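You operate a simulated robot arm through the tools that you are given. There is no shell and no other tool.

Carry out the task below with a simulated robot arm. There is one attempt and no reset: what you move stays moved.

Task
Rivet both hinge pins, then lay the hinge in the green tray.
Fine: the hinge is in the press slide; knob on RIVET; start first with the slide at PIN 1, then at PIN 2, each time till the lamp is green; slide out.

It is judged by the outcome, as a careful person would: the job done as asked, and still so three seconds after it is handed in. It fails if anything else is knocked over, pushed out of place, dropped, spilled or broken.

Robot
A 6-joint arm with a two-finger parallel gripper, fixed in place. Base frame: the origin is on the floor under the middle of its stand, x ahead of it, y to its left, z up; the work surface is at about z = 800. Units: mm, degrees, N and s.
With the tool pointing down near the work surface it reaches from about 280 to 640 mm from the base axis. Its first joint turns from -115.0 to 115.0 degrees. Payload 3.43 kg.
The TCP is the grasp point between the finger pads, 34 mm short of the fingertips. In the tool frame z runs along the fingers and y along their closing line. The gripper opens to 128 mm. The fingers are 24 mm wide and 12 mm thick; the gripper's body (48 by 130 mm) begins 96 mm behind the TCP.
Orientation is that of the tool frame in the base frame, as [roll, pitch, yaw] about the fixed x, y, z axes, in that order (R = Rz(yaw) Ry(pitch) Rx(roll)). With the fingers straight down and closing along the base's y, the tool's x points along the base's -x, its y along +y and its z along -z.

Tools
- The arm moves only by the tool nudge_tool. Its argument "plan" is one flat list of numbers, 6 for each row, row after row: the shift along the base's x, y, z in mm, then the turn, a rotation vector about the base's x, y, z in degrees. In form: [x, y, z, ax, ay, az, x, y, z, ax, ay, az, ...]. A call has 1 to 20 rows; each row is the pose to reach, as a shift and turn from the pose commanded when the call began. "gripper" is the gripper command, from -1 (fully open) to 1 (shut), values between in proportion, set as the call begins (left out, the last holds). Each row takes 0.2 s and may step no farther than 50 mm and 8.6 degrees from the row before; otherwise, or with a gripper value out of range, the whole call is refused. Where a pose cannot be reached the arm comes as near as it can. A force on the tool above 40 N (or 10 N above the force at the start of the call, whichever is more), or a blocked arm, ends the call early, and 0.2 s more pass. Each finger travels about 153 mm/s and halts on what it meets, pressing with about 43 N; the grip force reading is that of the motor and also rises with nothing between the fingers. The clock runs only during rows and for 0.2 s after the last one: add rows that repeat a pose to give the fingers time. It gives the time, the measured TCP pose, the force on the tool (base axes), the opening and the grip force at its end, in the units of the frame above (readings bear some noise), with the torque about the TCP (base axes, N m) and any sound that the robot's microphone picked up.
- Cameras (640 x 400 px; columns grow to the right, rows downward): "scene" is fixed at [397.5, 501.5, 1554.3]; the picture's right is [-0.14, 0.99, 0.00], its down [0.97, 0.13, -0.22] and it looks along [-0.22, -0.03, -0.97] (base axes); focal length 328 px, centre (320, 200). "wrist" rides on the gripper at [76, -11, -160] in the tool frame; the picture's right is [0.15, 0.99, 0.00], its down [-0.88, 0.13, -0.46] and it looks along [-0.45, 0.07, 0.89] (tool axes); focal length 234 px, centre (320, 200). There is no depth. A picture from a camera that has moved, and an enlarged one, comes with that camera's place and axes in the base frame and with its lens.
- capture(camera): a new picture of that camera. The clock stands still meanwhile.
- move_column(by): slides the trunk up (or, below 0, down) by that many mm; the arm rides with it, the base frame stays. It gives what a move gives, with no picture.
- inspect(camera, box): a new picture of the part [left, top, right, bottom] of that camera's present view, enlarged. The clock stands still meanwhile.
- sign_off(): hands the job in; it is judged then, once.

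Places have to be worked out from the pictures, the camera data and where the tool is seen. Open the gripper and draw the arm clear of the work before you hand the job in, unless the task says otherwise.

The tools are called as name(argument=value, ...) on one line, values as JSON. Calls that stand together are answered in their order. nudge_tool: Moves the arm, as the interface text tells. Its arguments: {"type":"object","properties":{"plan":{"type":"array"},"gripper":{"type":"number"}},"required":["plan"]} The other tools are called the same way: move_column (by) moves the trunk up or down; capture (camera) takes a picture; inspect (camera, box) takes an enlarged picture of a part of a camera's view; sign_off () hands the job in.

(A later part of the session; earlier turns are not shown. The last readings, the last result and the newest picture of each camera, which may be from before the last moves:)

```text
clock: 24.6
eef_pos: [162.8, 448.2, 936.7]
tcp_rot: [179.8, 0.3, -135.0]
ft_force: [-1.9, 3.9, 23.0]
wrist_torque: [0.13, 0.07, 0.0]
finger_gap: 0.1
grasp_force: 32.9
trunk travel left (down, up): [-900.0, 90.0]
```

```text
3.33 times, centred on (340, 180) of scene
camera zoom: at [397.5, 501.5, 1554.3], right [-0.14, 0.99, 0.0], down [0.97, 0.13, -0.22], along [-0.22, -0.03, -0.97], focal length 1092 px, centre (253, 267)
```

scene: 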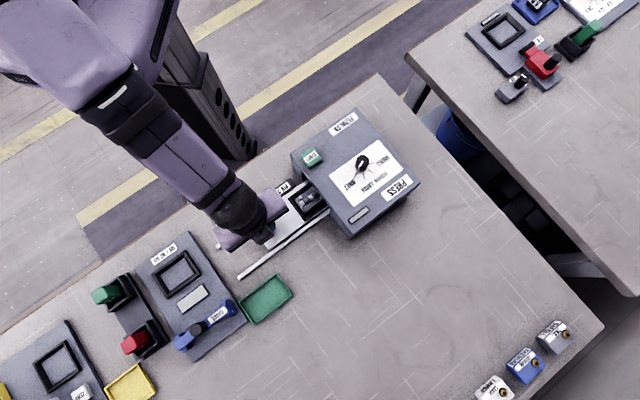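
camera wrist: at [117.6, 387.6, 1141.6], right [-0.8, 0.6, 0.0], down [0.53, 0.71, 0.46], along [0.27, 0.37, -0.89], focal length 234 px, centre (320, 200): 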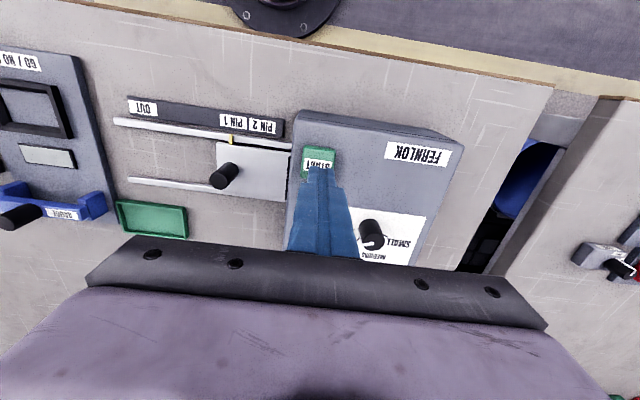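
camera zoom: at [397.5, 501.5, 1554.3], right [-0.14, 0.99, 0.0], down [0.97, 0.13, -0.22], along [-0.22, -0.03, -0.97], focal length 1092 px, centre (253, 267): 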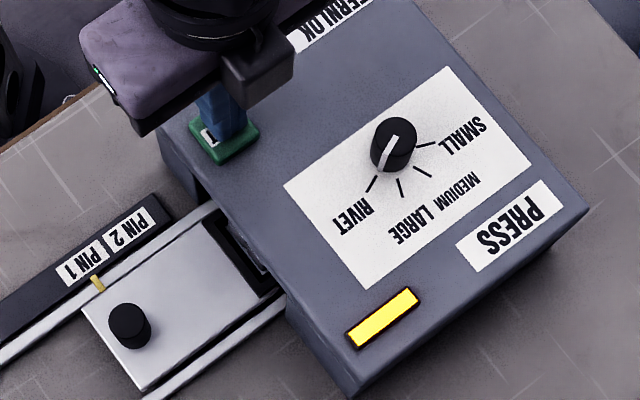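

Still yellow at about 5 s. I'll wait another 4 s holding position.

nudge_tool(plan=[0, 0, 0, 0, 0, 0, 0, 0, 0, 0, 0, 0, 0, 0, 0, 0, 0, 0, 0, 0, 0, 0, 0, 0, 0, 0, 0, 0, 0, 0, 0, 0, 0, 0, 0, 0, 0, 0, 0, 0, 0, 0, 0, 0, 0, 0, 0, 0, 0, 0, 0, 0, 0, 0, 0, 0, 0, 0, 0, 0, 0, 0, 0, 0, 0, 0, 0, 0, 0, 0, 0, 0, 0, 0, 0, 0, 0, 0, 0, 0, 0, 0, 0, 0, 0, 0, 0, 0, 0, 0, 0, 0, 0, 0, 0, 0, 0, 0, 0, 0, 0, 0, 0, 0, 0, 0, 0, 0, 0, 0, 0, 0, 0, 0, 0, 0, 0, 0, 0, 0], gripper=1)

inspect(camera="scene", box=[280, 120, 400, 240])

```text
clock: 28.8
eef_pos: [162.4, 448.9, 937.2]
tcp_rot: [179.9, 0.1, -135.0]
ft_force: [0.2, 3.8, 23.7]
wrist_torque: [0.12, 0.03, 0.02]
finger_gap: 0.0
grasp_force: 32.6
trunk travel left (down, up): [-900.0, 90.0]
```

```text
3.33 times, centred on (340, 180) of scene
camera zoom: at [397.5, 501.5, 1554.3], right [-0.14, 0.99, 0.0], down [0.97, 0.13, -0.22], along [-0.22, -0.03, -0.97], focal length 1092 px, centre (253, 267)
```

zoom: 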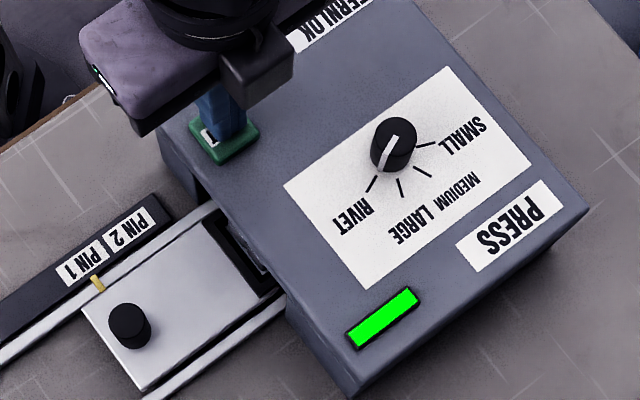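

The lamp is green, so pin 1 is riveted. I'll rise off START and go back over the slide knob.

nudge_tool(plan=[0, 0, 15, 0, 0, 0, 0, 0, 35, 0, 0, 0, 0, 0, 50, 0, 0, 0, 20.6, -7.8, 48, 0, 0, 0, 41.2, -15.5, 46, 0, 0, 0, 61.8, -23.3, 44, 0, 0, 0, 82.4, -31.1, 42, 0, 0, 0, 103, -38.8, 40, 0, 0, 0, 123.6, -46.6, 35, 0, 0, 0, 123.6, -46.6, 35, 0, 0, 0], gripper=1)

nudge_tool(plan=[0, 0, 0, 0, 0, 0, 0, 0, 0, 0, 0, 0], gripper=0.15)

capture(camera="wrist")

inspect(camera="wrist", box=[270, 70, 390, 190])

capture(camera="scene")

```text
clock: 31.0
eef_pos: [287.9, 403.4, 970.2]
tcp_rot: [179.9, -0.1, -134.9]
ft_force: [0.4, -0.5, -0.6]
wrist_torque: [0.02, 0.0, -0.04]
finger_gap: 0.0
grasp_force: 33.3
trunk travel left (down, up): [-900.0, 90.0]
```

```text
clock: 31.6
eef_pos: [287.9, 403.1, 969.3]
tcp_rot: [-180.0, 0.1, -135.1]
ft_force: [-0.2, 0.0, 0.0]
wrist_torque: [0.0, 0.0, -0.03]
finger_gap: 54.5
grasp_force: 0.2
trunk travel left (down, up): [-900.0, 90.0]
```

```text
taken
camera wrist: at [242.4, 341.8, 1129.7], right [-0.8, 0.6, 0.0], down [0.53, 0.71, 0.46], along [0.27, 0.37, -0.89], focal length 234 px, centre (320, 200)
```

wrist: 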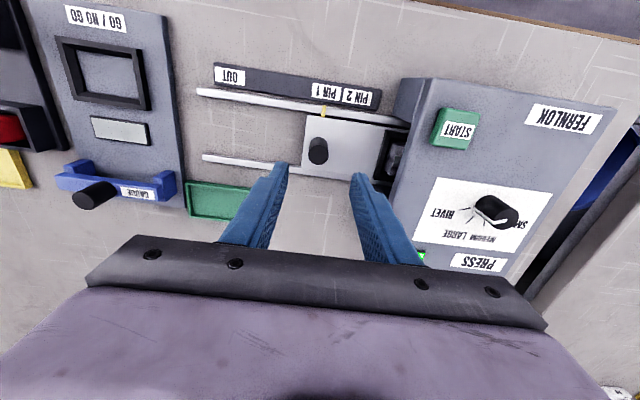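

```text
3.33 times, centred on (330, 130) of wrist
camera zoom: at [242.4, 341.8, 1129.7], right [-0.8, 0.6, 0.0], down [0.53, 0.71, 0.46], along [0.27, 0.37, -0.89], focal length 781 px, centre (287, 433)
```

zoom: 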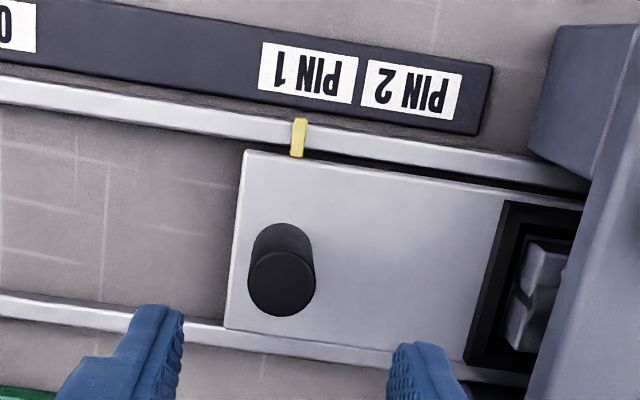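

```text
taken
```

scene: 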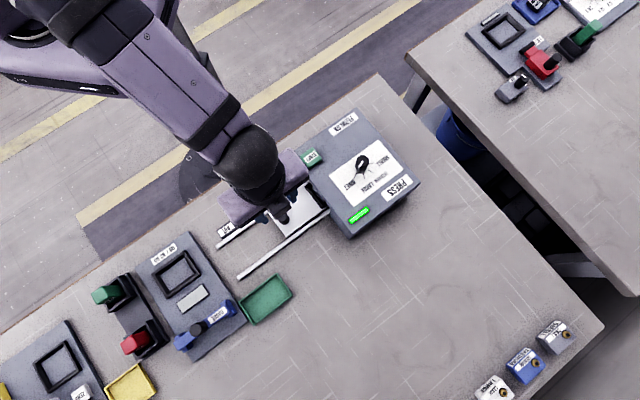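

The slide is unmoved at PIN 1. I'll descend, grip the slide knob again, and check the grip before pushing 40 mm to PIN 2.

nudge_tool(plan=[0, 0, -25, 0, 0, 0, 0, 0, -50, 0, 0, 0, 0, 0, -75, 0, 0, 0, 0, 0, -95, 0, 0, 0, 0, 0, -108, 0, 0, 0, 0, 0, -108, 0, 0, 0], gripper=0.15)

nudge_tool(plan=[0, 0, 0, 0, 0, 0, 0, 0, 0, 0, 0, 0, 0, 0, 0, 0, 0, 0], gripper=1)

inspect(camera="wrist", box=[270, 90, 390, 220])

```text
clock: 33.0
eef_pos: [288.7, 404.2, 863.4]
tcp_rot: [-179.9, 0.1, -135.0]
ft_force: [-0.2, -0.3, -0.4]
wrist_torque: [-0.03, 0.0, 0.03]
finger_gap: 54.4
grasp_force: 0.2
trunk travel left (down, up): [-900.0, 90.0]
```

```text
clock: 33.8
eef_pos: [289.4, 403.4, 862.4]
tcp_rot: [-179.9, 0.1, -135.1]
ft_force: [1.6, -2.4, -2.4]
wrist_torque: [0.62, 0.25, -0.01]
finger_gap: 23.1
grasp_force: 45.5
trunk travel left (down, up): [-900.0, 90.0]
```

```text
3.08 times, centred on (330, 155) of wrist
camera zoom: at [242.6, 341.8, 1022.3], right [-0.8, 0.6, 0.0], down [0.53, 0.71, 0.46], along [0.27, 0.37, -0.89], focal length 720 px, centre (289, 338)
```

zoom: 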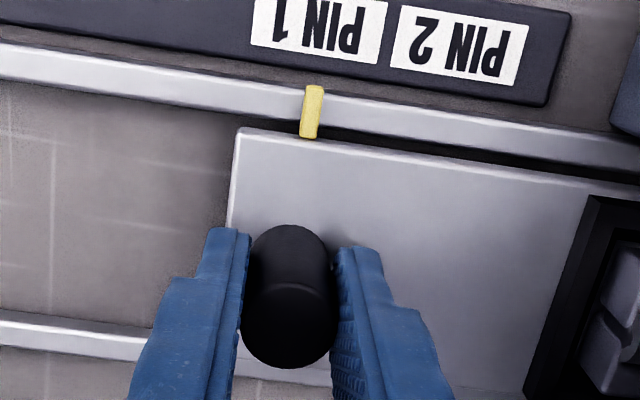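

The grip is solid at 23.1 mm. Now I push 40 mm along the slide to PIN 2.

nudge_tool(plan=[-7.1, 7.1, 0, 0, 0, 0, -14.1, 14.1, 0, 0, 0, 0, -21.2, 21.2, 0, 0, 0, 0, -28.3, 28.3, 0, 0, 0, 0, -28.3, 28.3, 0, 0, 0, 0], gripper=1)

inspect(camera="wrist", box=[250, 70, 390, 210])

capture(camera="wrist")

```text
clock: 35.0
eef_pos: [261.7, 429.5, 862.2]
tcp_rot: [-179.9, -0.1, -135.0]
ft_force: [10.1, -0.6, -6.7]
wrist_torque: [-0.09, -1.36, -0.07]
finger_gap: 23.4
grasp_force: 44.8
trunk travel left (down, up): [-900.0, 90.0]
```

```text
2.86 times, centred on (320, 140) of wrist
camera zoom: at [215.0, 369.2, 1022.3], right [-0.8, 0.6, 0.0], down [0.53, 0.71, 0.46], along [0.27, 0.37, -0.89], focal length 669 px, centre (320, 371)
```

zoom: 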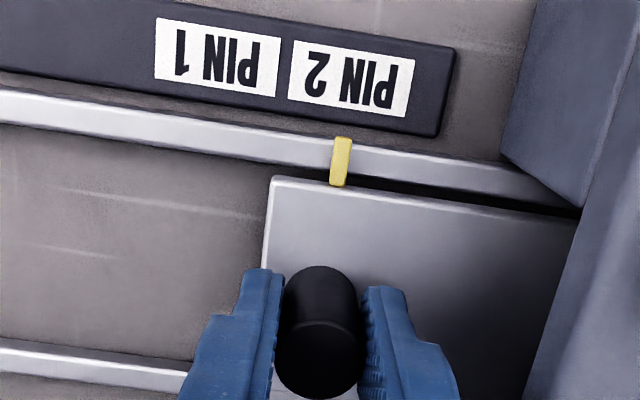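

```text
taken
camera wrist: at [215.0, 369.2, 1022.3], right [-0.8, 0.6, 0.0], down [0.53, 0.71, 0.46], along [0.27, 0.37, -0.89], focal length 234 px, centre (320, 200)
```

wrist: 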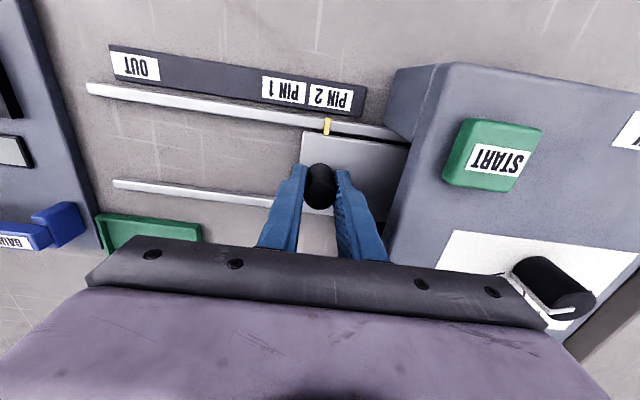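

The marker sits on the middle of the PIN 2 label. I'll release with a small opening and rise.

nudge_tool(plan=[0, 0, 0, 0, 0, 0, 0, 0, 0, 0, 0, 0, 0, 0, 25, 0, 0, 0, 0, 0, 60, 0, 0, 0, 0, 0, 108, 0, 0, 0, 0, 0, 118, 0, 0, 0], gripper=0.3)

inspect(camera="wrist", box=[270, 70, 390, 190])

capture(camera="scene")

```text
clock: 36.4
eef_pos: [259.8, 431.1, 981.5]
tcp_rot: [-180.0, -0.1, -134.9]
ft_force: [-0.2, 0.5, -0.6]
wrist_torque: [-0.02, -0.04, -0.03]
finger_gap: 44.7
grasp_force: 0.1
trunk travel left (down, up): [-900.0, 90.0]
```

```text
3.33 times, centred on (330, 130) of wrist
camera zoom: at [214.1, 369.7, 1141.7], right [-0.8, 0.6, 0.0], down [0.53, 0.72, 0.45], along [0.27, 0.36, -0.89], focal length 781 px, centre (287, 433)
```

zoom: 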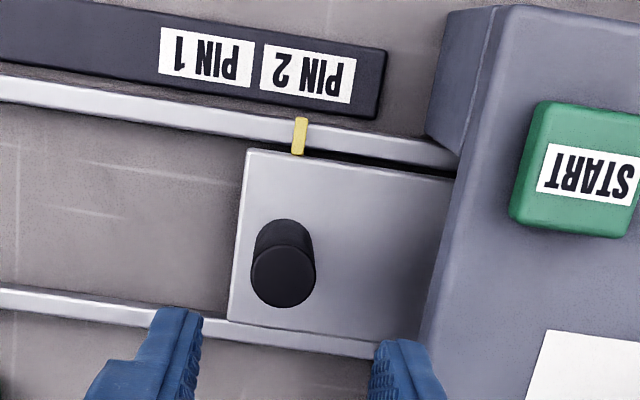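

```text
taken
```

scene: 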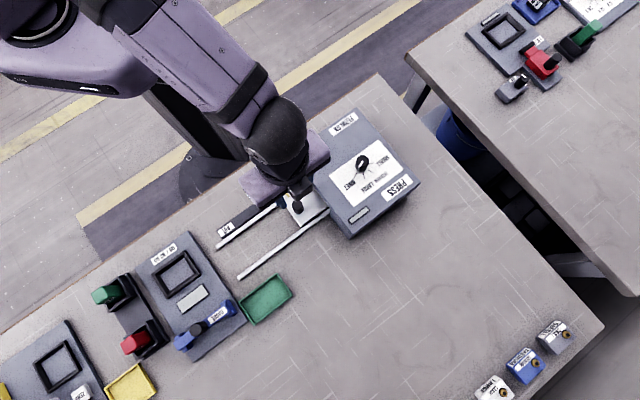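

The slide is at PIN 2 and the lamp has reset to off. I'll close the fingers, go over START, and press to the depth that clicked before.

nudge_tool(plan=[-19, 3.7, 0, 0, 0, 0, -38, 7.3, 0, 0, 0, 0, -57, 11, 0, 0, 0, 0, -76, 14.6, 0, 0, 0, 0, -95.3, 18.3, 0, 0, 0, 0, -95.3, 18.3, 0, 0, 0, 0], gripper=1)

nudge_tool(plan=[0, 0, -15, 0, 0, 0, 0, 0, -28, 0, 0, 0, 0, 0, -36, 0, 0, 0, 0, 0, -40, 0, 0, 0, 0, 0, -43, 0, 0, 0, 0, 0, -45, 0, 0, 0, 0, 0, -45, 0, 0, 0], gripper=1)

inspect(camera="scene", box=[280, 120, 400, 240])

```text
clock: 37.8
eef_pos: [164.6, 448.3, 982.1]
tcp_rot: [-180.0, -0.1, -135.0]
ft_force: [0.3, 0.7, 0.1]
wrist_torque: [-0.02, 0.04, -0.05]
finger_gap: 0.1
grasp_force: 32.8
trunk travel left (down, up): [-900.0, 90.0]
```

```text
clock: 39.4
eef_pos: [163.5, 447.8, 937.6]
tcp_rot: [179.9, 0.2, -135.0]
ft_force: [-0.9, -1.9, 18.0]
wrist_torque: [-0.09, 0.03, -0.01]
finger_gap: 0.1
grasp_force: 32.8
trunk travel left (down, up): [-900.0, 90.0]
heard: click
```

```text
3.33 times, centred on (340, 180) of scene
camera zoom: at [397.5, 501.5, 1554.3], right [-0.14, 0.99, 0.0], down [0.97, 0.13, -0.22], along [-0.22, -0.03, -0.97], focal length 1092 px, centre (253, 267)
```

zoom: 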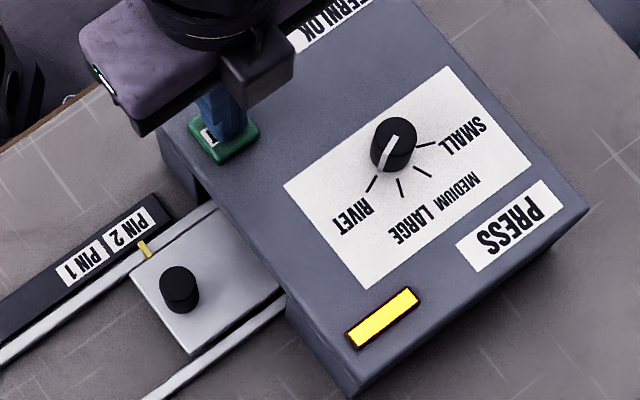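

The click was heard, the lamp is yellow, and the marker is at PIN 2. I'll hold for the cycle as before, about 9 s.

nudge_tool(plan=[0, 0, 0, 0, 0, 0, 0, 0, 0, 0, 0, 0, 0, 0, 0, 0, 0, 0, 0, 0, 0, 0, 0, 0, 0, 0, 0, 0, 0, 0, 0, 0, 0, 0, 0, 0, 0, 0, 0, 0, 0, 0, 0, 0, 0, 0, 0, 0, 0, 0, 0, 0, 0, 0, 0, 0, 0, 0, 0, 0, 0, 0, 0, 0, 0, 0, 0, 0, 0, 0, 0, 0, 0, 0, 0, 0, 0, 0, 0, 0, 0, 0, 0, 0, 0, 0, 0, 0, 0, 0, 0, 0, 0, 0, 0, 0, 0, 0, 0, 0, 0, 0, 0, 0, 0, 0, 0, 0, 0, 0, 0, 0, 0, 0, 0, 0, 0, 0, 0, 0], gripper=1)

nudge_tool(plan=[0, 0, 0, 0, 0, 0, 0, 0, 0, 0, 0, 0, 0, 0, 0, 0, 0, 0, 0, 0, 0, 0, 0, 0, 0, 0, 0, 0, 0, 0, 0, 0, 0, 0, 0, 0, 0, 0, 0, 0, 0, 0, 0, 0, 0, 0, 0, 0, 0, 0, 0, 0, 0, 0, 0, 0, 0, 0, 0, 0, 0, 0, 0, 0, 0, 0, 0, 0, 0, 0, 0, 0, 0, 0, 0, 0, 0, 0, 0, 0, 0, 0, 0, 0, 0, 0, 0, 0, 0, 0, 0, 0, 0, 0, 0, 0, 0, 0, 0, 0, 0, 0, 0, 0, 0, 0, 0, 0, 0, 0, 0, 0, 0, 0, 0, 0, 0, 0, 0, 0], gripper=1)

inspect(camera="scene", box=[280, 120, 400, 240])

```text
clock: 43.6
eef_pos: [163.7, 448.7, 936.6]
tcp_rot: [179.9, 0.2, -135.0]
ft_force: [0.9, 3.9, 23.4]
wrist_torque: [0.12, 0.0, 0.0]
finger_gap: 0.0
grasp_force: 33.1
trunk travel left (down, up): [-900.0, 90.0]
```

```text
clock: 47.8
eef_pos: [163.7, 448.9, 936.8]
tcp_rot: [179.9, 0.2, -135.0]
ft_force: [2.2, 4.1, 22.9]
wrist_torque: [0.08, 0.02, -0.01]
finger_gap: 0.0
grasp_force: 33.2
trunk travel left (down, up): [-900.0, 90.0]
```

```text
3.33 times, centred on (340, 180) of scene
camera zoom: at [397.5, 501.5, 1554.3], right [-0.14, 0.99, 0.0], down [0.97, 0.13, -0.22], along [-0.22, -0.03, -0.97], focal length 1092 px, centre (253, 267)
```

zoom: 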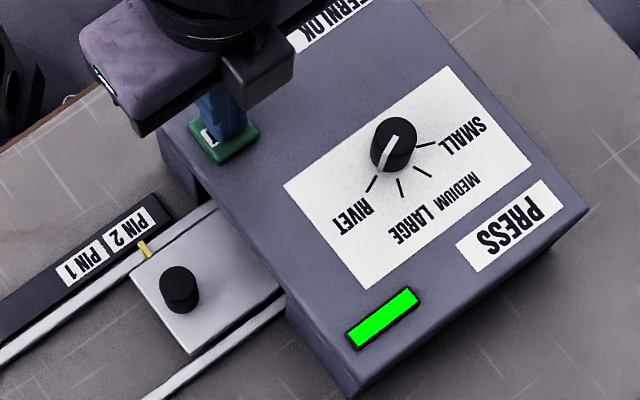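

Green again, so both pins are riveted. I'll rise and return above the slide knob to pull it out.

nudge_tool(plan=[0, 0, 15, 0, 0, 0, 0, 0, 35, 0, 0, 0, 0, 0, 47, 0, 0, 0, 19, -3.7, 47, 0, 0, 0, 38, -7.3, 47, 0, 0, 0, 57, -11, 47, 0, 0, 0, 76, -14.6, 47, 0, 0, 0, 95.3, -18.3, 45, 0, 0, 0, 95.3, -18.3, 45, 0, 0, 0], gripper=1)

nudge_tool(plan=[0, 0, 0, 0, 0, 0, 0, 0, 0, 0, 0, 0], gripper=0.25)

inspect(camera="wrist", box=[250, 70, 390, 210])

```text
clock: 49.8
eef_pos: [258.0, 432.3, 981.8]
tcp_rot: [-179.9, 0.0, -135.1]
ft_force: [0.7, 0.5, -0.9]
wrist_torque: [-0.01, -0.02, 0.01]
finger_gap: 0.0
grasp_force: 33.4
trunk travel left (down, up): [-900.0, 90.0]
```

```text
clock: 50.4
eef_pos: [259.6, 432.6, 981.5]
tcp_rot: [-179.9, -0.1, -134.9]
ft_force: [-0.5, 0.7, 0.8]
wrist_torque: [0.02, 0.01, -0.01]
finger_gap: 47.9
grasp_force: 0.0
trunk travel left (down, up): [-900.0, 90.0]
```

```text
2.86 times, centred on (320, 140) of wrist
camera zoom: at [213.3, 370.8, 1141.0], right [-0.8, 0.6, 0.0], down [0.53, 0.71, 0.46], along [0.27, 0.37, -0.89], focal length 669 px, centre (320, 371)
```

zoom: 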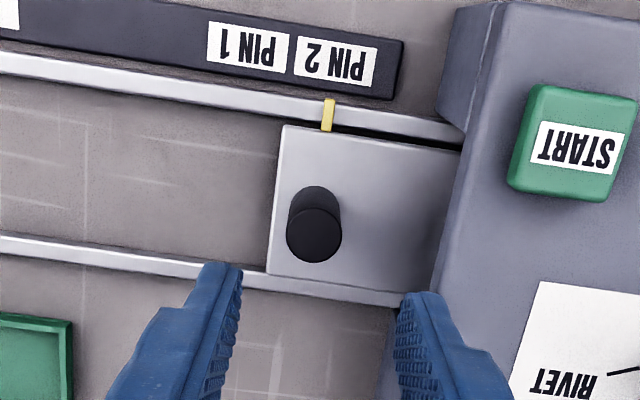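

I'm aligned over the knob. I'll descend and grip it.

nudge_tool(plan=[0, 0, -25, 0, 0, 0, 0, 0, -50, 0, 0, 0, 0, 0, -75, 0, 0, 0, 0, 0, -98, 0, 0, 0, 0, 0, -118, 0, 0, 0, 0, 0, -118, 0, 0, 0], gripper=0.25)

nudge_tool(plan=[0, 0, 0, 0, 0, 0, 0, 0, 0, 0, 0, 0, 0, 0, 0, 0, 0, 0], gripper=1)

capture(camera="wrist")

```text
clock: 51.8
eef_pos: [260.4, 430.5, 864.2]
tcp_rot: [-180.0, 0.0, -135.0]
ft_force: [0.4, -0.2, -0.5]
wrist_torque: [0.04, 0.02, -0.03]
finger_gap: 48.1
grasp_force: 0.1
trunk travel left (down, up): [-900.0, 90.0]
```

```text
clock: 52.6
eef_pos: [259.3, 428.8, 863.6]
tcp_rot: [180.0, -0.1, -135.0]
ft_force: [9.5, -8.7, -0.9]
wrist_torque: [0.42, 0.04, -0.08]
finger_gap: 23.4
grasp_force: 45.5
trunk travel left (down, up): [-900.0, 90.0]
```

```text
taken
camera wrist: at [214.5, 368.7, 1023.6], right [-0.8, 0.6, 0.0], down [0.53, 0.72, 0.45], along [0.27, 0.37, -0.89], focal length 234 px, centre (320, 200)
```

wrist: 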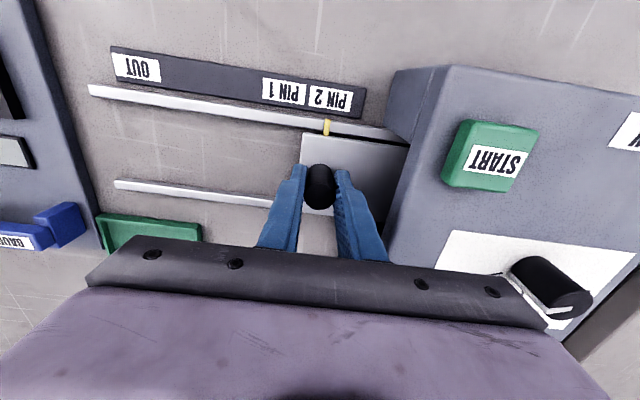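

Gripped at 23.4 mm. I'll pull the slide 160 mm straight back to OUT.

nudge_tool(plan=[7.1, -7.1, 0, 0, 0, 0, 15.6, -15.6, 0, 0, 0, 0, 24.7, -24.7, 0, 0, 0, 0, 33.9, -33.9, 0, 0, 0, 0, 43.1, -43.1, 0, 0, 0, 0, 52.3, -52.3, 0, 0, 0, 0, 61.5, -61.5, 0, 0, 0, 0, 70.7, -70.7, 0, 0, 0, 0, 79.9, -79.9, 0, 0, 0, 0, 89.1, -89.1, 0, 0, 0, 0, 98.3, -98.3, 0, 0, 0, 0, 106, -106, 0, 0, 0, 0, 113.1, -113.1, 0, 0, 0, 0, 113.1, -113.1, 0, 0, 0, 0], gripper=1)

capture(camera="wrist")

inspect(camera="wrist", box=[290, 70, 530, 220])

```text
clock: 55.6
eef_pos: [371.8, 318.4, 863.7]
tcp_rot: [-179.9, -0.1, -135.0]
ft_force: [1.8, 0.0, 0.4]
wrist_torque: [0.25, -1.31, -0.06]
finger_gap: 23.5
grasp_force: 45.4
trunk travel left (down, up): [-900.0, 90.0]
```

```text
taken
camera wrist: at [326.5, 256.2, 1023.5], right [-0.8, 0.6, 0.0], down [0.53, 0.71, 0.46], along [0.27, 0.37, -0.89], focal length 234 px, centre (320, 200)
```

wrist: 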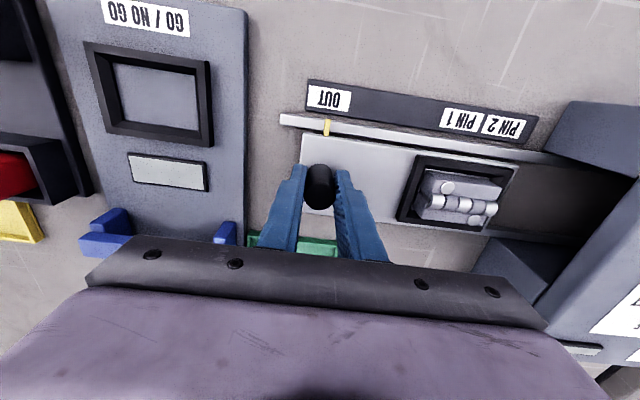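

```text
2.67 times, centred on (410, 145) of wrist
camera zoom: at [326.5, 256.2, 1023.5], right [-0.8, 0.6, 0.0], down [0.53, 0.71, 0.46], along [0.27, 0.37, -0.89], focal length 624 px, centre (80, 347)
```

zoom: 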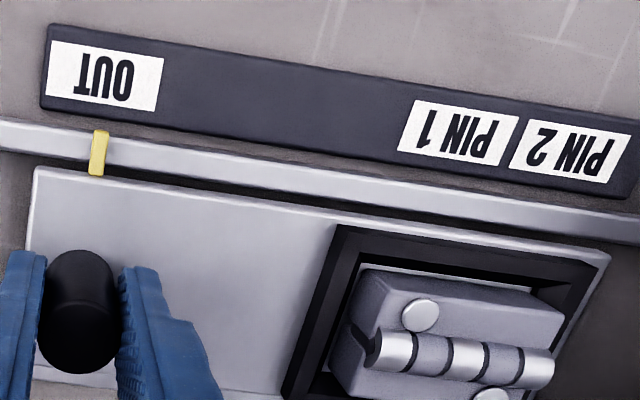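

The slide is at OUT again and both pins show flattened heads. I'll release, rise, and move above the hinge for a close look.

nudge_tool(plan=[0, 0, 0, 0, 0, 0, 0, 0, 0, 0, 0, 0, 0, 0, 25, 0, 0, 0, 0, 0, 60, 0, 0, 0, 0, 0, 108, 0, 0, 0, -17.4, 17.4, 108, 0, 0, 0, -34.8, 34.8, 108, 0, 0, 0, -52.2, 52.2, 108, 0, 0, 0, -69.6, 69.6, 108, 0, 0, 0, -87, 87, 108, 0, 0, 0, -87, 87, 108, 0, 0, 0], gripper=0)

capture(camera="wrist")

inspect(camera="wrist", box=[270, 100, 370, 200])

inspect(camera="scene", box=[220, 190, 340, 310])

```text
clock: 58.0
eef_pos: [284.1, 404.0, 971.3]
tcp_rot: [180.0, 0.1, -135.0]
ft_force: [-0.3, 0.0, -1.6]
wrist_torque: [0.03, 0.01, 0.05]
finger_gap: 63.9
grasp_force: 0.1
trunk travel left (down, up): [-900.0, 90.0]
```

```text
taken
camera wrist: at [239.1, 344.0, 1130.7], right [-0.8, 0.6, 0.0], down [0.53, 0.71, 0.46], along [0.27, 0.37, -0.89], focal length 234 px, centre (320, 200)
```

wrist: 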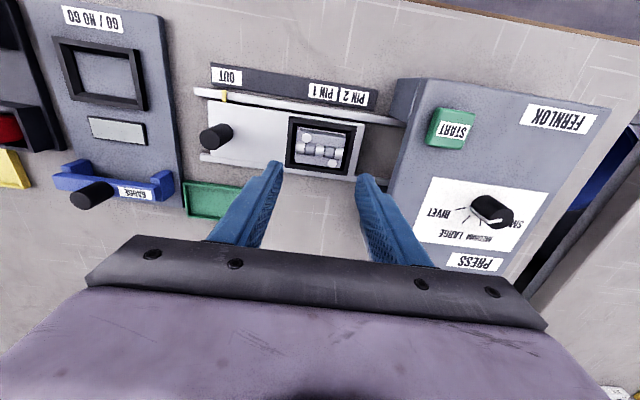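

```text
4.00 times, centred on (320, 150) of wrist
camera zoom: at [239.1, 344.0, 1130.7], right [-0.8, 0.6, 0.0], down [0.53, 0.71, 0.46], along [0.27, 0.37, -0.89], focal length 937 px, centre (320, 400)
```

zoom: 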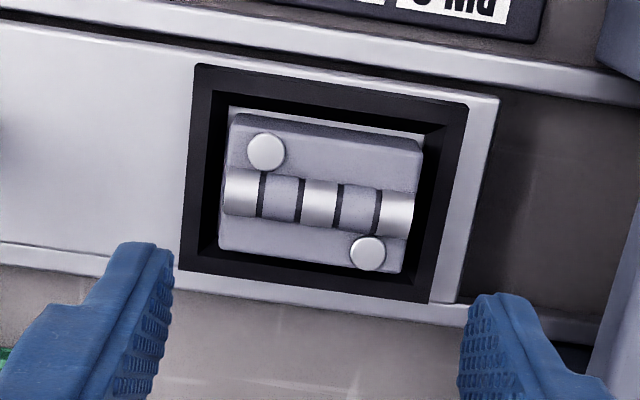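

```text
3.33 times, centred on (280, 250) of scene
camera zoom: at [397.5, 501.5, 1554.3], right [-0.14, 0.99, 0.0], down [0.97, 0.13, -0.22], along [-0.22, -0.03, -0.97], focal length 1092 px, centre (453, 33)
```

zoom: 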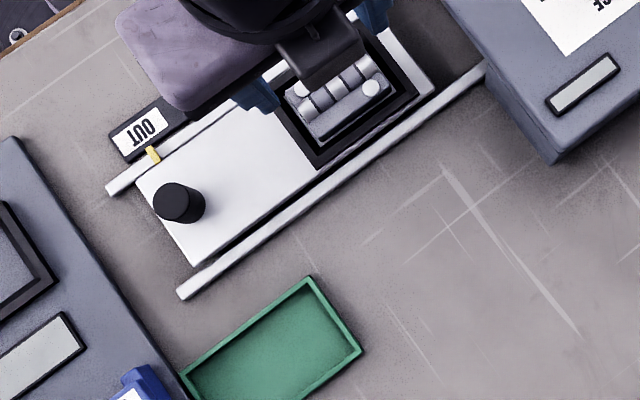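

I'll enlarge the hinge view further to judge its height relative to the nest rim.

inspect(camera="wrist", box=[280, 105, 370, 185])

nudge_tool(plan=[22, -22, 0, 0, 0, 0, 44, -44, 0, 0, 0, 0, 66, -66, -10, 0, 0, 0, 78, -78, -30, 0, 0, 0, 78, -78, -50, 0, 0, 0, 78, -78, -50, 0, 0, 0], gripper=0)

inspect(camera="wrist", box=[380, 120, 510, 220])

```text
5.00 times, centred on (325, 145) of wrist
camera zoom: at [239.1, 344.0, 1130.7], right [-0.8, 0.6, 0.0], down [0.53, 0.71, 0.46], along [0.27, 0.37, -0.89], focal length 1171 px, centre (295, 475)
```

zoom: 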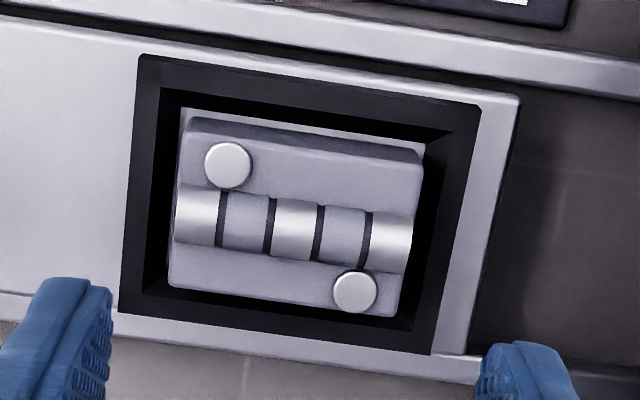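

```text
clock: 59.4
eef_pos: [363.8, 325.9, 921.4]
tcp_rot: [-180.0, 0.0, -134.9]
ft_force: [0.7, -0.2, -0.2]
wrist_torque: [0.02, 0.03, 0.03]
finger_gap: 64.2
grasp_force: 0.1
trunk travel left (down, up): [-900.0, 90.0]
```

```text
4.00 times, centred on (445, 170) of wrist
camera zoom: at [318.1, 263.9, 1080.6], right [-0.8, 0.6, 0.0], down [0.53, 0.71, 0.46], along [0.27, 0.37, -0.89], focal length 937 px, centre (-180, 320)
```

zoom: 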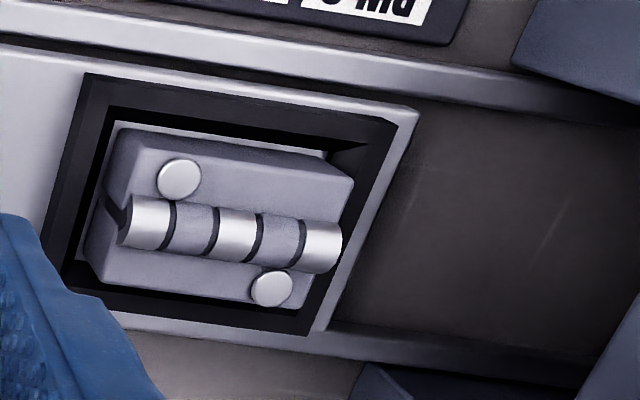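

Triangulating two wrist views puts the nest rim at about z 825, the rivet heads at 844 and the leaves at about 840, so roughly 14 mm of hinge stands above the rim to grip. I'll look over the tray at about (464, 390) to judge wall height and reach.

nudge_tool(plan=[0, 0, 20, 0, 0, 0, 0, 0, 45, 0, 0, 0, 20, 12.5, 45, 0, 0, 0, 40, 25, 45, 0, 0, 0, 60, 37.5, 45, 0, 0, 0, 80, 50, 45, 0, 0, 0, 100.6, 62.4, 45, 0, 0, 0, 100.6, 62.4, 45, 0, 0, 0], gripper=0)

capture(camera="wrist")

inspect(camera="wrist", box=[260, 110, 400, 220])

capture(camera="scene")

```text
clock: 61.2
eef_pos: [462.8, 389.1, 966.0]
tcp_rot: [-180.0, -0.1, -135.0]
ft_force: [0.3, 0.4, -1.1]
wrist_torque: [0.01, -0.02, -0.01]
finger_gap: 64.1
grasp_force: 0.0
trunk travel left (down, up): [-900.0, 90.0]
```

```text
taken
camera wrist: at [417.1, 326.9, 1127.2], right [-0.8, 0.6, 0.0], down [0.53, 0.71, 0.46], along [0.27, 0.37, -0.89], focal length 234 px, centre (320, 200)
```

wrist: 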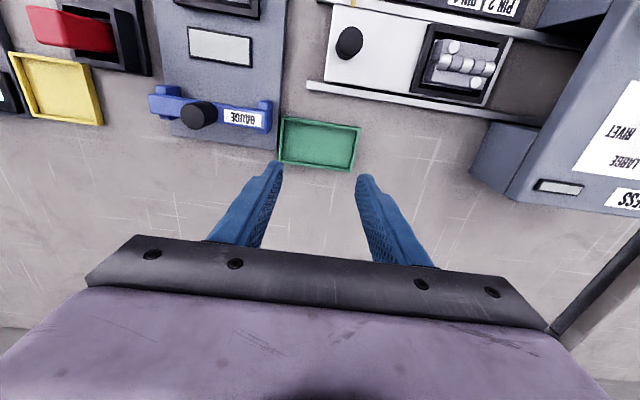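

```text
3.64 times, centred on (330, 165) of wrist
camera zoom: at [417.1, 326.9, 1127.2], right [-0.8, 0.6, 0.0], down [0.53, 0.71, 0.46], along [0.27, 0.37, -0.89], focal length 852 px, centre (284, 327)
```

zoom: 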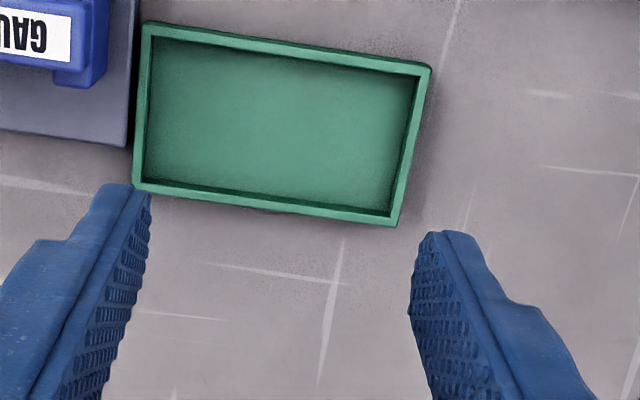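

```text
taken
```

scene: 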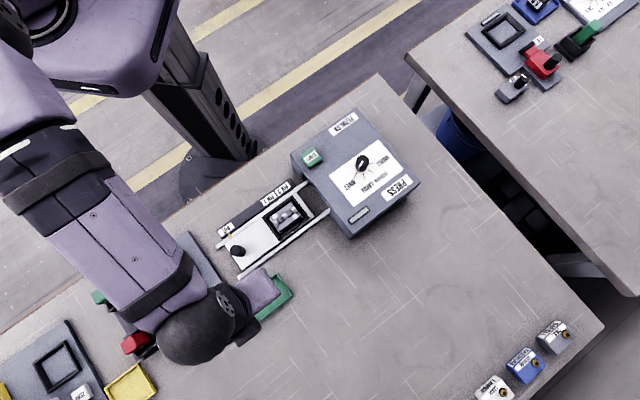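

The tray is about 98 × 54 mm inside, centred near (465.5, 390), with low walls (rim z ≈ 810). Gripping the hinge by its ends along the slide direction keeps the fingers inside the tray. I'll go back above the hinge at (286.8, 407.2) with the fingers open to about 95 mm.

nudge_tool(plan=[-20, 2, 0, 0, 0, 0, -40, 4, 0, 0, 0, 0, -60, 6, 0, 0, 0, 0, -80, 8, 0, 0, 0, 0, -100, 10, 0, 0, 0, 0, -120, 12, 0, 0, 0, 0, -140, 14, -5, 0, 0, 0, -160, 16, -15, 0, 0, 0, -177.2, 17.2, -25, 0, 0, 0, -177.2, 17.2, -25, 0, 0, 0], gripper=-0.48)

capture(camera="wrist")

inspect(camera="wrist", box=[260, 110, 380, 200])

```text
clock: 63.4
eef_pos: [286.1, 406.6, 940.1]
tcp_rot: [-180.0, 0.0, -134.9]
ft_force: [0.7, 0.5, 0.0]
wrist_torque: [0.0, 0.02, -0.03]
finger_gap: 94.6
grasp_force: 0.1
trunk travel left (down, up): [-900.0, 90.0]
```

```text
taken
camera wrist: at [240.3, 345.1, 1100.8], right [-0.8, 0.6, 0.0], down [0.53, 0.71, 0.46], along [0.27, 0.37, -0.89], focal length 234 px, centre (320, 200)
```

wrist: 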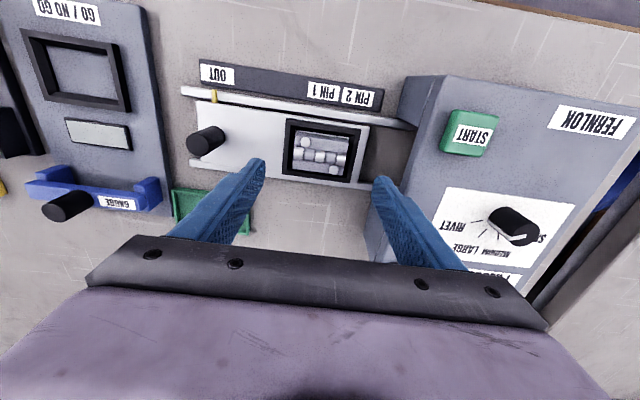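

```text
4.44 times, centred on (320, 155) of wrist
camera zoom: at [240.3, 345.1, 1100.8], right [-0.8, 0.6, 0.0], down [0.53, 0.71, 0.46], along [0.27, 0.37, -0.89], focal length 1041 px, centre (320, 400)
```

zoom: 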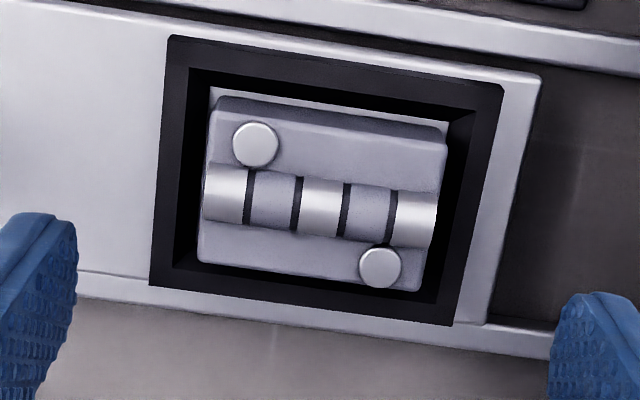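

The hinge centre is within 1 mm of the grasp axis. I'll descend to put the fingertips about 5 mm above the nest rim.

nudge_tool(plan=[0, 0, -20, 0, 0, 0, 0, 0, -40, 0, 0, 0, 0, 0, -56, 0, 0, 0, 0, 0, -68, 0, 0, 0, 0, 0, -77.5, 0, 0, 0, 0, 0, -77.5, 0, 0, 0], gripper=-0.48)

capture(camera="wrist")

inspect(camera="wrist", box=[240, 120, 400, 230])

inspect(camera="scene", box=[250, 170, 340, 250])

```text
clock: 64.8
eef_pos: [288.0, 406.3, 863.7]
tcp_rot: [-180.0, 0.0, -135.0]
ft_force: [-0.6, 0.6, 0.8]
wrist_torque: [-0.06, -0.01, 0.03]
finger_gap: 94.8
grasp_force: 0.1
trunk travel left (down, up): [-900.0, 90.0]
```

```text
taken
camera wrist: at [242.1, 345.0, 1023.6], right [-0.8, 0.6, 0.0], down [0.53, 0.71, 0.46], along [0.27, 0.37, -0.89], focal length 234 px, centre (320, 200)
```

wrist: 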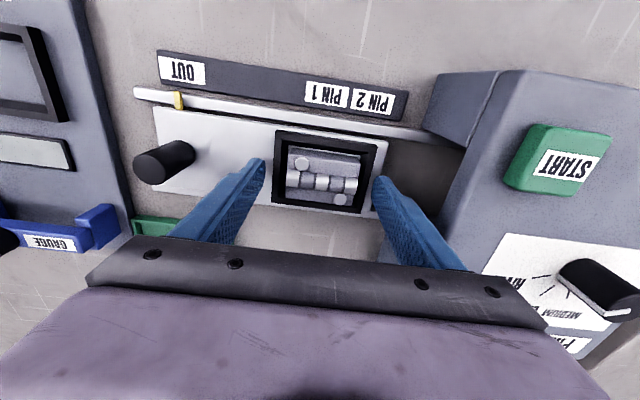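

```text
3.64 times, centred on (320, 175) of wrist
camera zoom: at [242.1, 345.0, 1023.6], right [-0.8, 0.6, 0.0], down [0.53, 0.71, 0.46], along [0.27, 0.37, -0.89], focal length 852 px, centre (320, 291)
```

zoom: 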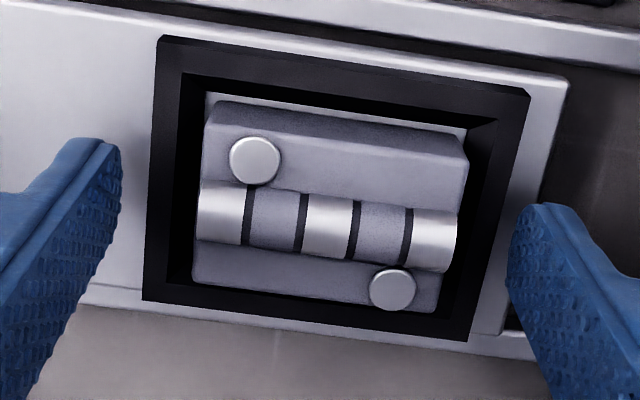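

```text
5.00 times, centred on (295, 210) of scene
camera zoom: at [397.5, 501.5, 1554.3], right [-0.14, 0.99, 0.0], down [0.97, 0.13, -0.22], along [-0.22, -0.03, -0.97], focal length 1637 px, centre (445, 150)
```

zoom: 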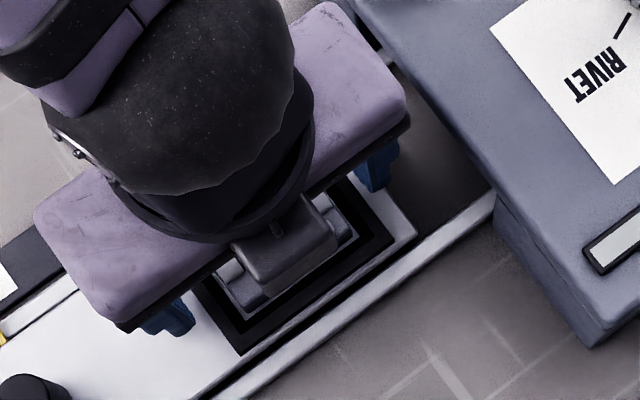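

The fingers straddle the hinge ends above the rim. I'll apply a 1.5 mm correction, then close.

nudge_tool(plan=[-1.5, 0.2, 0, 0, 0, 0, -1.5, 0.2, 0, 0, 0, 0], gripper=-0.2)

nudge_tool(plan=[0, 0, 0, 0, 0, 0, 0, 0, 0, 0, 0, 0, 0, 0, 0, 0, 0, 0], gripper=1)

inspect(camera="wrist", box=[240, 120, 400, 230])

```text
clock: 65.4
eef_pos: [286.3, 406.5, 862.8]
tcp_rot: [180.0, 0.0, -135.0]
ft_force: [0.7, -0.4, 0.1]
wrist_torque: [0.0, -0.01, 0.0]
finger_gap: 76.6
grasp_force: 0.0
trunk travel left (down, up): [-900.0, 90.0]
```

```text
clock: 66.2
eef_pos: [286.5, 407.5, 863.0]
tcp_rot: [180.0, 0.1, -135.0]
ft_force: [-0.2, -0.8, 1.1]
wrist_torque: [-0.01, 0.01, 0.04]
finger_gap: 59.4
grasp_force: 42.9
trunk travel left (down, up): [-900.0, 90.0]
```

```text
3.64 times, centred on (320, 175) of wrist
camera zoom: at [241.0, 345.1, 1023.4], right [-0.8, 0.6, 0.0], down [0.53, 0.71, 0.46], along [0.27, 0.37, -0.89], focal length 852 px, centre (320, 291)
```

zoom: 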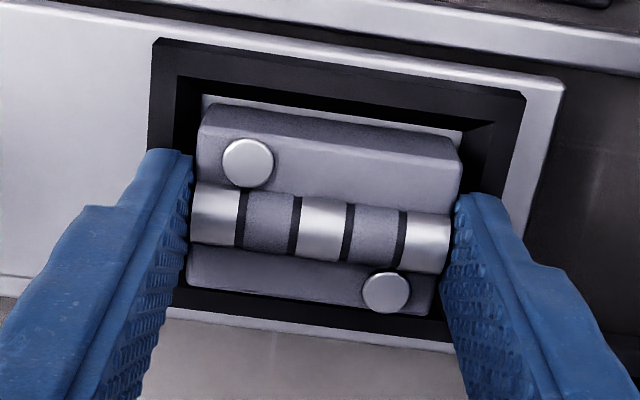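

The hinge is held at 59.4 mm. I'll lift it slowly straight up and check.

nudge_tool(plan=[0, 0, 4, 0, 0, 0, 0, 0, 10, 0, 0, 0, 0, 0, 18, 0, 0, 0, 0, 0, 30, 0, 0, 0, 0, 0, 30, 0, 0, 0], gripper=1)

capture(camera="wrist")

inspect(camera="wrist", box=[240, 120, 400, 230])

```text
clock: 67.4
eef_pos: [285.3, 408.4, 892.9]
tcp_rot: [-180.0, 0.0, -135.0]
ft_force: [1.7, 0.0, 1.0]
wrist_torque: [0.02, 0.05, 0.01]
finger_gap: 0.1
grasp_force: 32.4
trunk travel left (down, up): [-900.0, 90.0]
```

```text
taken
camera wrist: at [239.9, 346.8, 1053.6], right [-0.8, 0.6, 0.0], down [0.53, 0.71, 0.46], along [0.27, 0.37, -0.89], focal length 234 px, centre (320, 200)
```

wrist: 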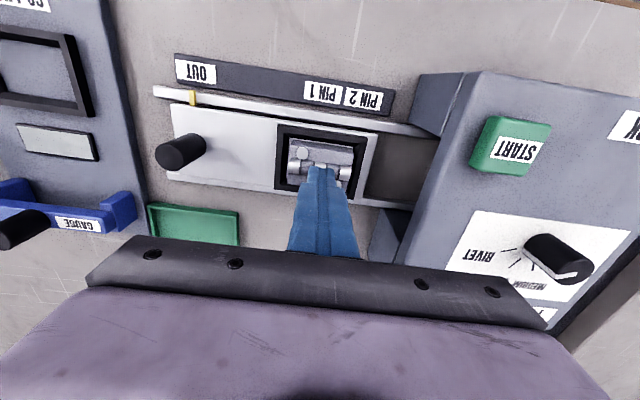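

```text
3.64 times, centred on (320, 175) of wrist
camera zoom: at [239.9, 346.8, 1053.6], right [-0.8, 0.6, 0.0], down [0.53, 0.71, 0.46], along [0.27, 0.37, -0.89], focal length 852 px, centre (320, 291)
```

zoom: 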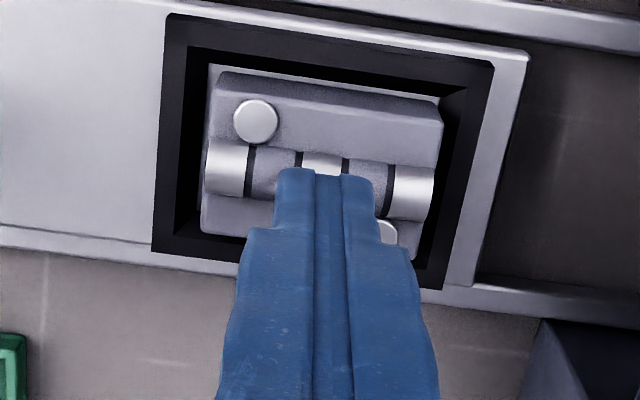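

The hinge slipped out of the grip as I lifted and is still seated in the nest, with the fingers now closed above it. I'll raise and view the hinge obliquely from closer to learn its real profile.

nudge_tool(plan=[0, 0, 15, 0, 0, 0, 20, -20, 20, 0, 0, 0, 40, -40, 20, 0, 0, 0, 40, -40, 0, 0, 0, 0, 40, -40, -10, 0, 0, 0, 40, -40, -10, 0, 0, 0], gripper=1)

capture(camera="wrist")

inspect(camera="wrist", box=[340, 120, 440, 210])

inspect(camera="scene", box=[260, 190, 320, 240])

```text
clock: 68.8
eef_pos: [326.8, 366.0, 883.0]
tcp_rot: [-180.0, 0.1, -135.0]
ft_force: [0.3, 0.3, 0.0]
wrist_torque: [-0.02, 0.0, -0.02]
finger_gap: 0.0
grasp_force: 32.7
trunk travel left (down, up): [-900.0, 90.0]
```

```text
taken
camera wrist: at [279.1, 305.2, 1043.2], right [-0.8, 0.6, 0.0], down [0.53, 0.71, 0.46], along [0.27, 0.37, -0.89], focal length 234 px, centre (320, 200)
```

wrist: 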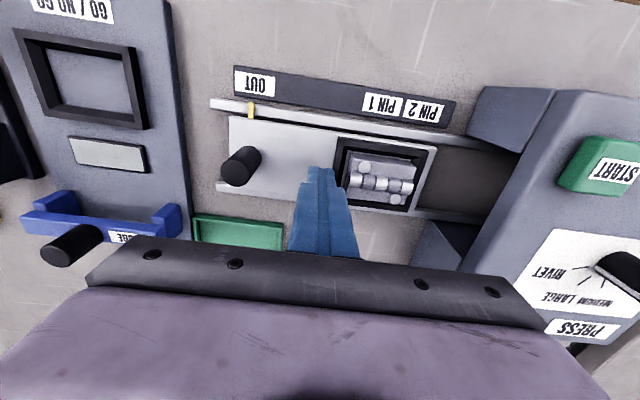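

```text
4.44 times, centred on (390, 165) of wrist
camera zoom: at [279.1, 305.2, 1043.2], right [-0.8, 0.6, 0.0], down [0.53, 0.71, 0.46], along [0.27, 0.37, -0.89], focal length 1041 px, centre (9, 356)
```

zoom: 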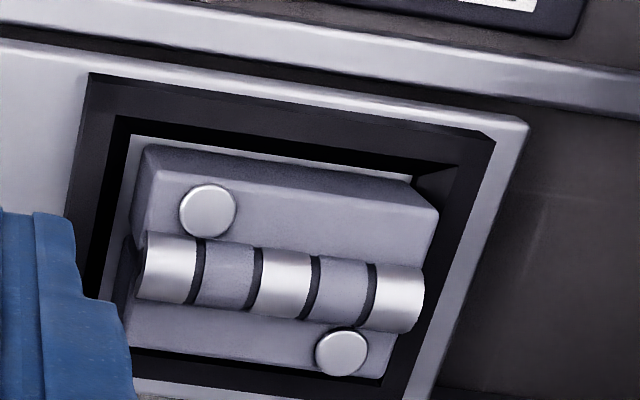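

```text
8.00 times, centred on (290, 215) of scene
camera zoom: at [397.5, 501.5, 1554.3], right [-0.14, 0.99, 0.0], down [0.97, 0.13, -0.22], along [-0.22, -0.03, -0.97], focal length 2620 px, centre (560, 80)
```

zoom: 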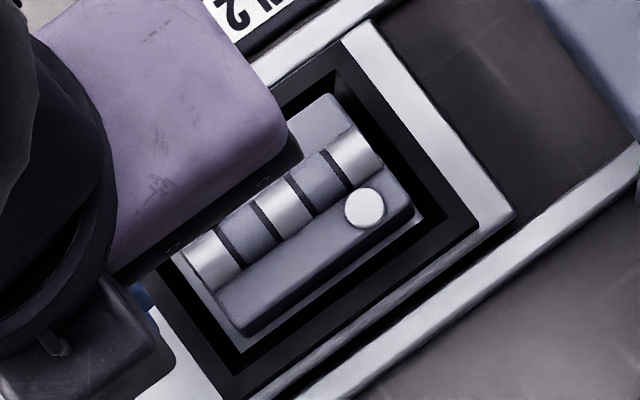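

The leaf tops are at about 840 and the rim at 825, so my tips near 830 had only shallow overlap. I'll return above the hinge, open up, and descend slowly until the tips are just over the rim for a deeper bite.

nudge_tool(plan=[0, 0, 20, 0, 0, 0, 0, 0, 37.5, 0, 0, 0, -20, 20, 37.5, 0, 0, 0, -40, 40, 37.5, 0, 0, 0, -40, 40, 37.5, 0, 0, 0], gripper=1)

nudge_tool(plan=[0, 0, 0, 0, 0, 0, 0, 0, 0, 0, 0, 0, 0, 0, -25, 0, 0, 0, 0, 0, -45, 0, 0, 0, 0, 0, -55, 0, 0, 0, 0, 0, -58, 0, 0, 0, 0, 0, -58, 0, 0, 0], gripper=-0.3)

capture(camera="wrist")

inspect(camera="wrist", box=[240, 120, 400, 230])

```text
clock: 70.0
eef_pos: [286.0, 407.5, 922.6]
tcp_rot: [180.0, 0.1, -135.0]
ft_force: [0.2, -0.7, 0.5]
wrist_torque: [0.04, 0.0, -0.03]
finger_gap: 0.0
grasp_force: 32.8
trunk travel left (down, up): [-900.0, 90.0]
```

```text
clock: 71.6
eef_pos: [284.2, 407.1, 864.7]
tcp_rot: [-179.9, 0.0, -135.0]
ft_force: [-0.9, 0.2, 0.6]
wrist_torque: [0.02, 0.01, -0.01]
finger_gap: 83.1
grasp_force: 0.0
trunk travel left (down, up): [-900.0, 90.0]
```

```text
taken
camera wrist: at [239.4, 346.1, 1023.5], right [-0.8, 0.6, 0.0], down [0.53, 0.71, 0.46], along [0.27, 0.37, -0.89], focal length 234 px, centre (320, 200)
```

wrist: 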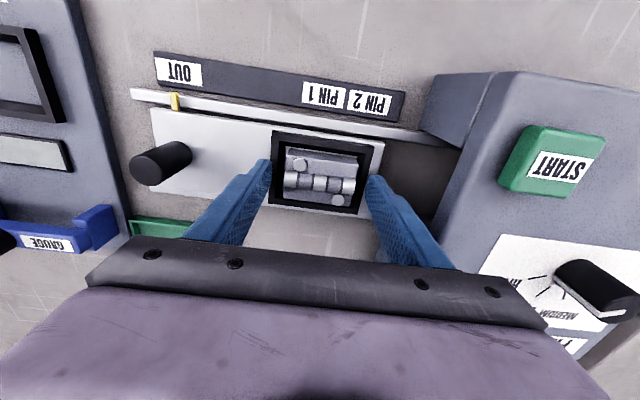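

```text
3.64 times, centred on (320, 175) of wrist
camera zoom: at [239.4, 346.1, 1023.5], right [-0.8, 0.6, 0.0], down [0.53, 0.71, 0.46], along [0.27, 0.37, -0.89], focal length 852 px, centre (320, 291)
```

zoom: 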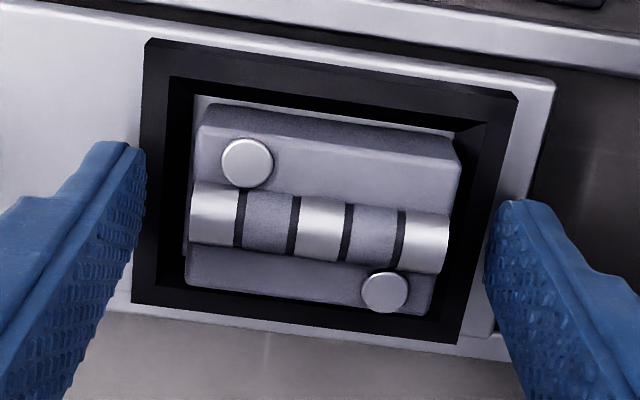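

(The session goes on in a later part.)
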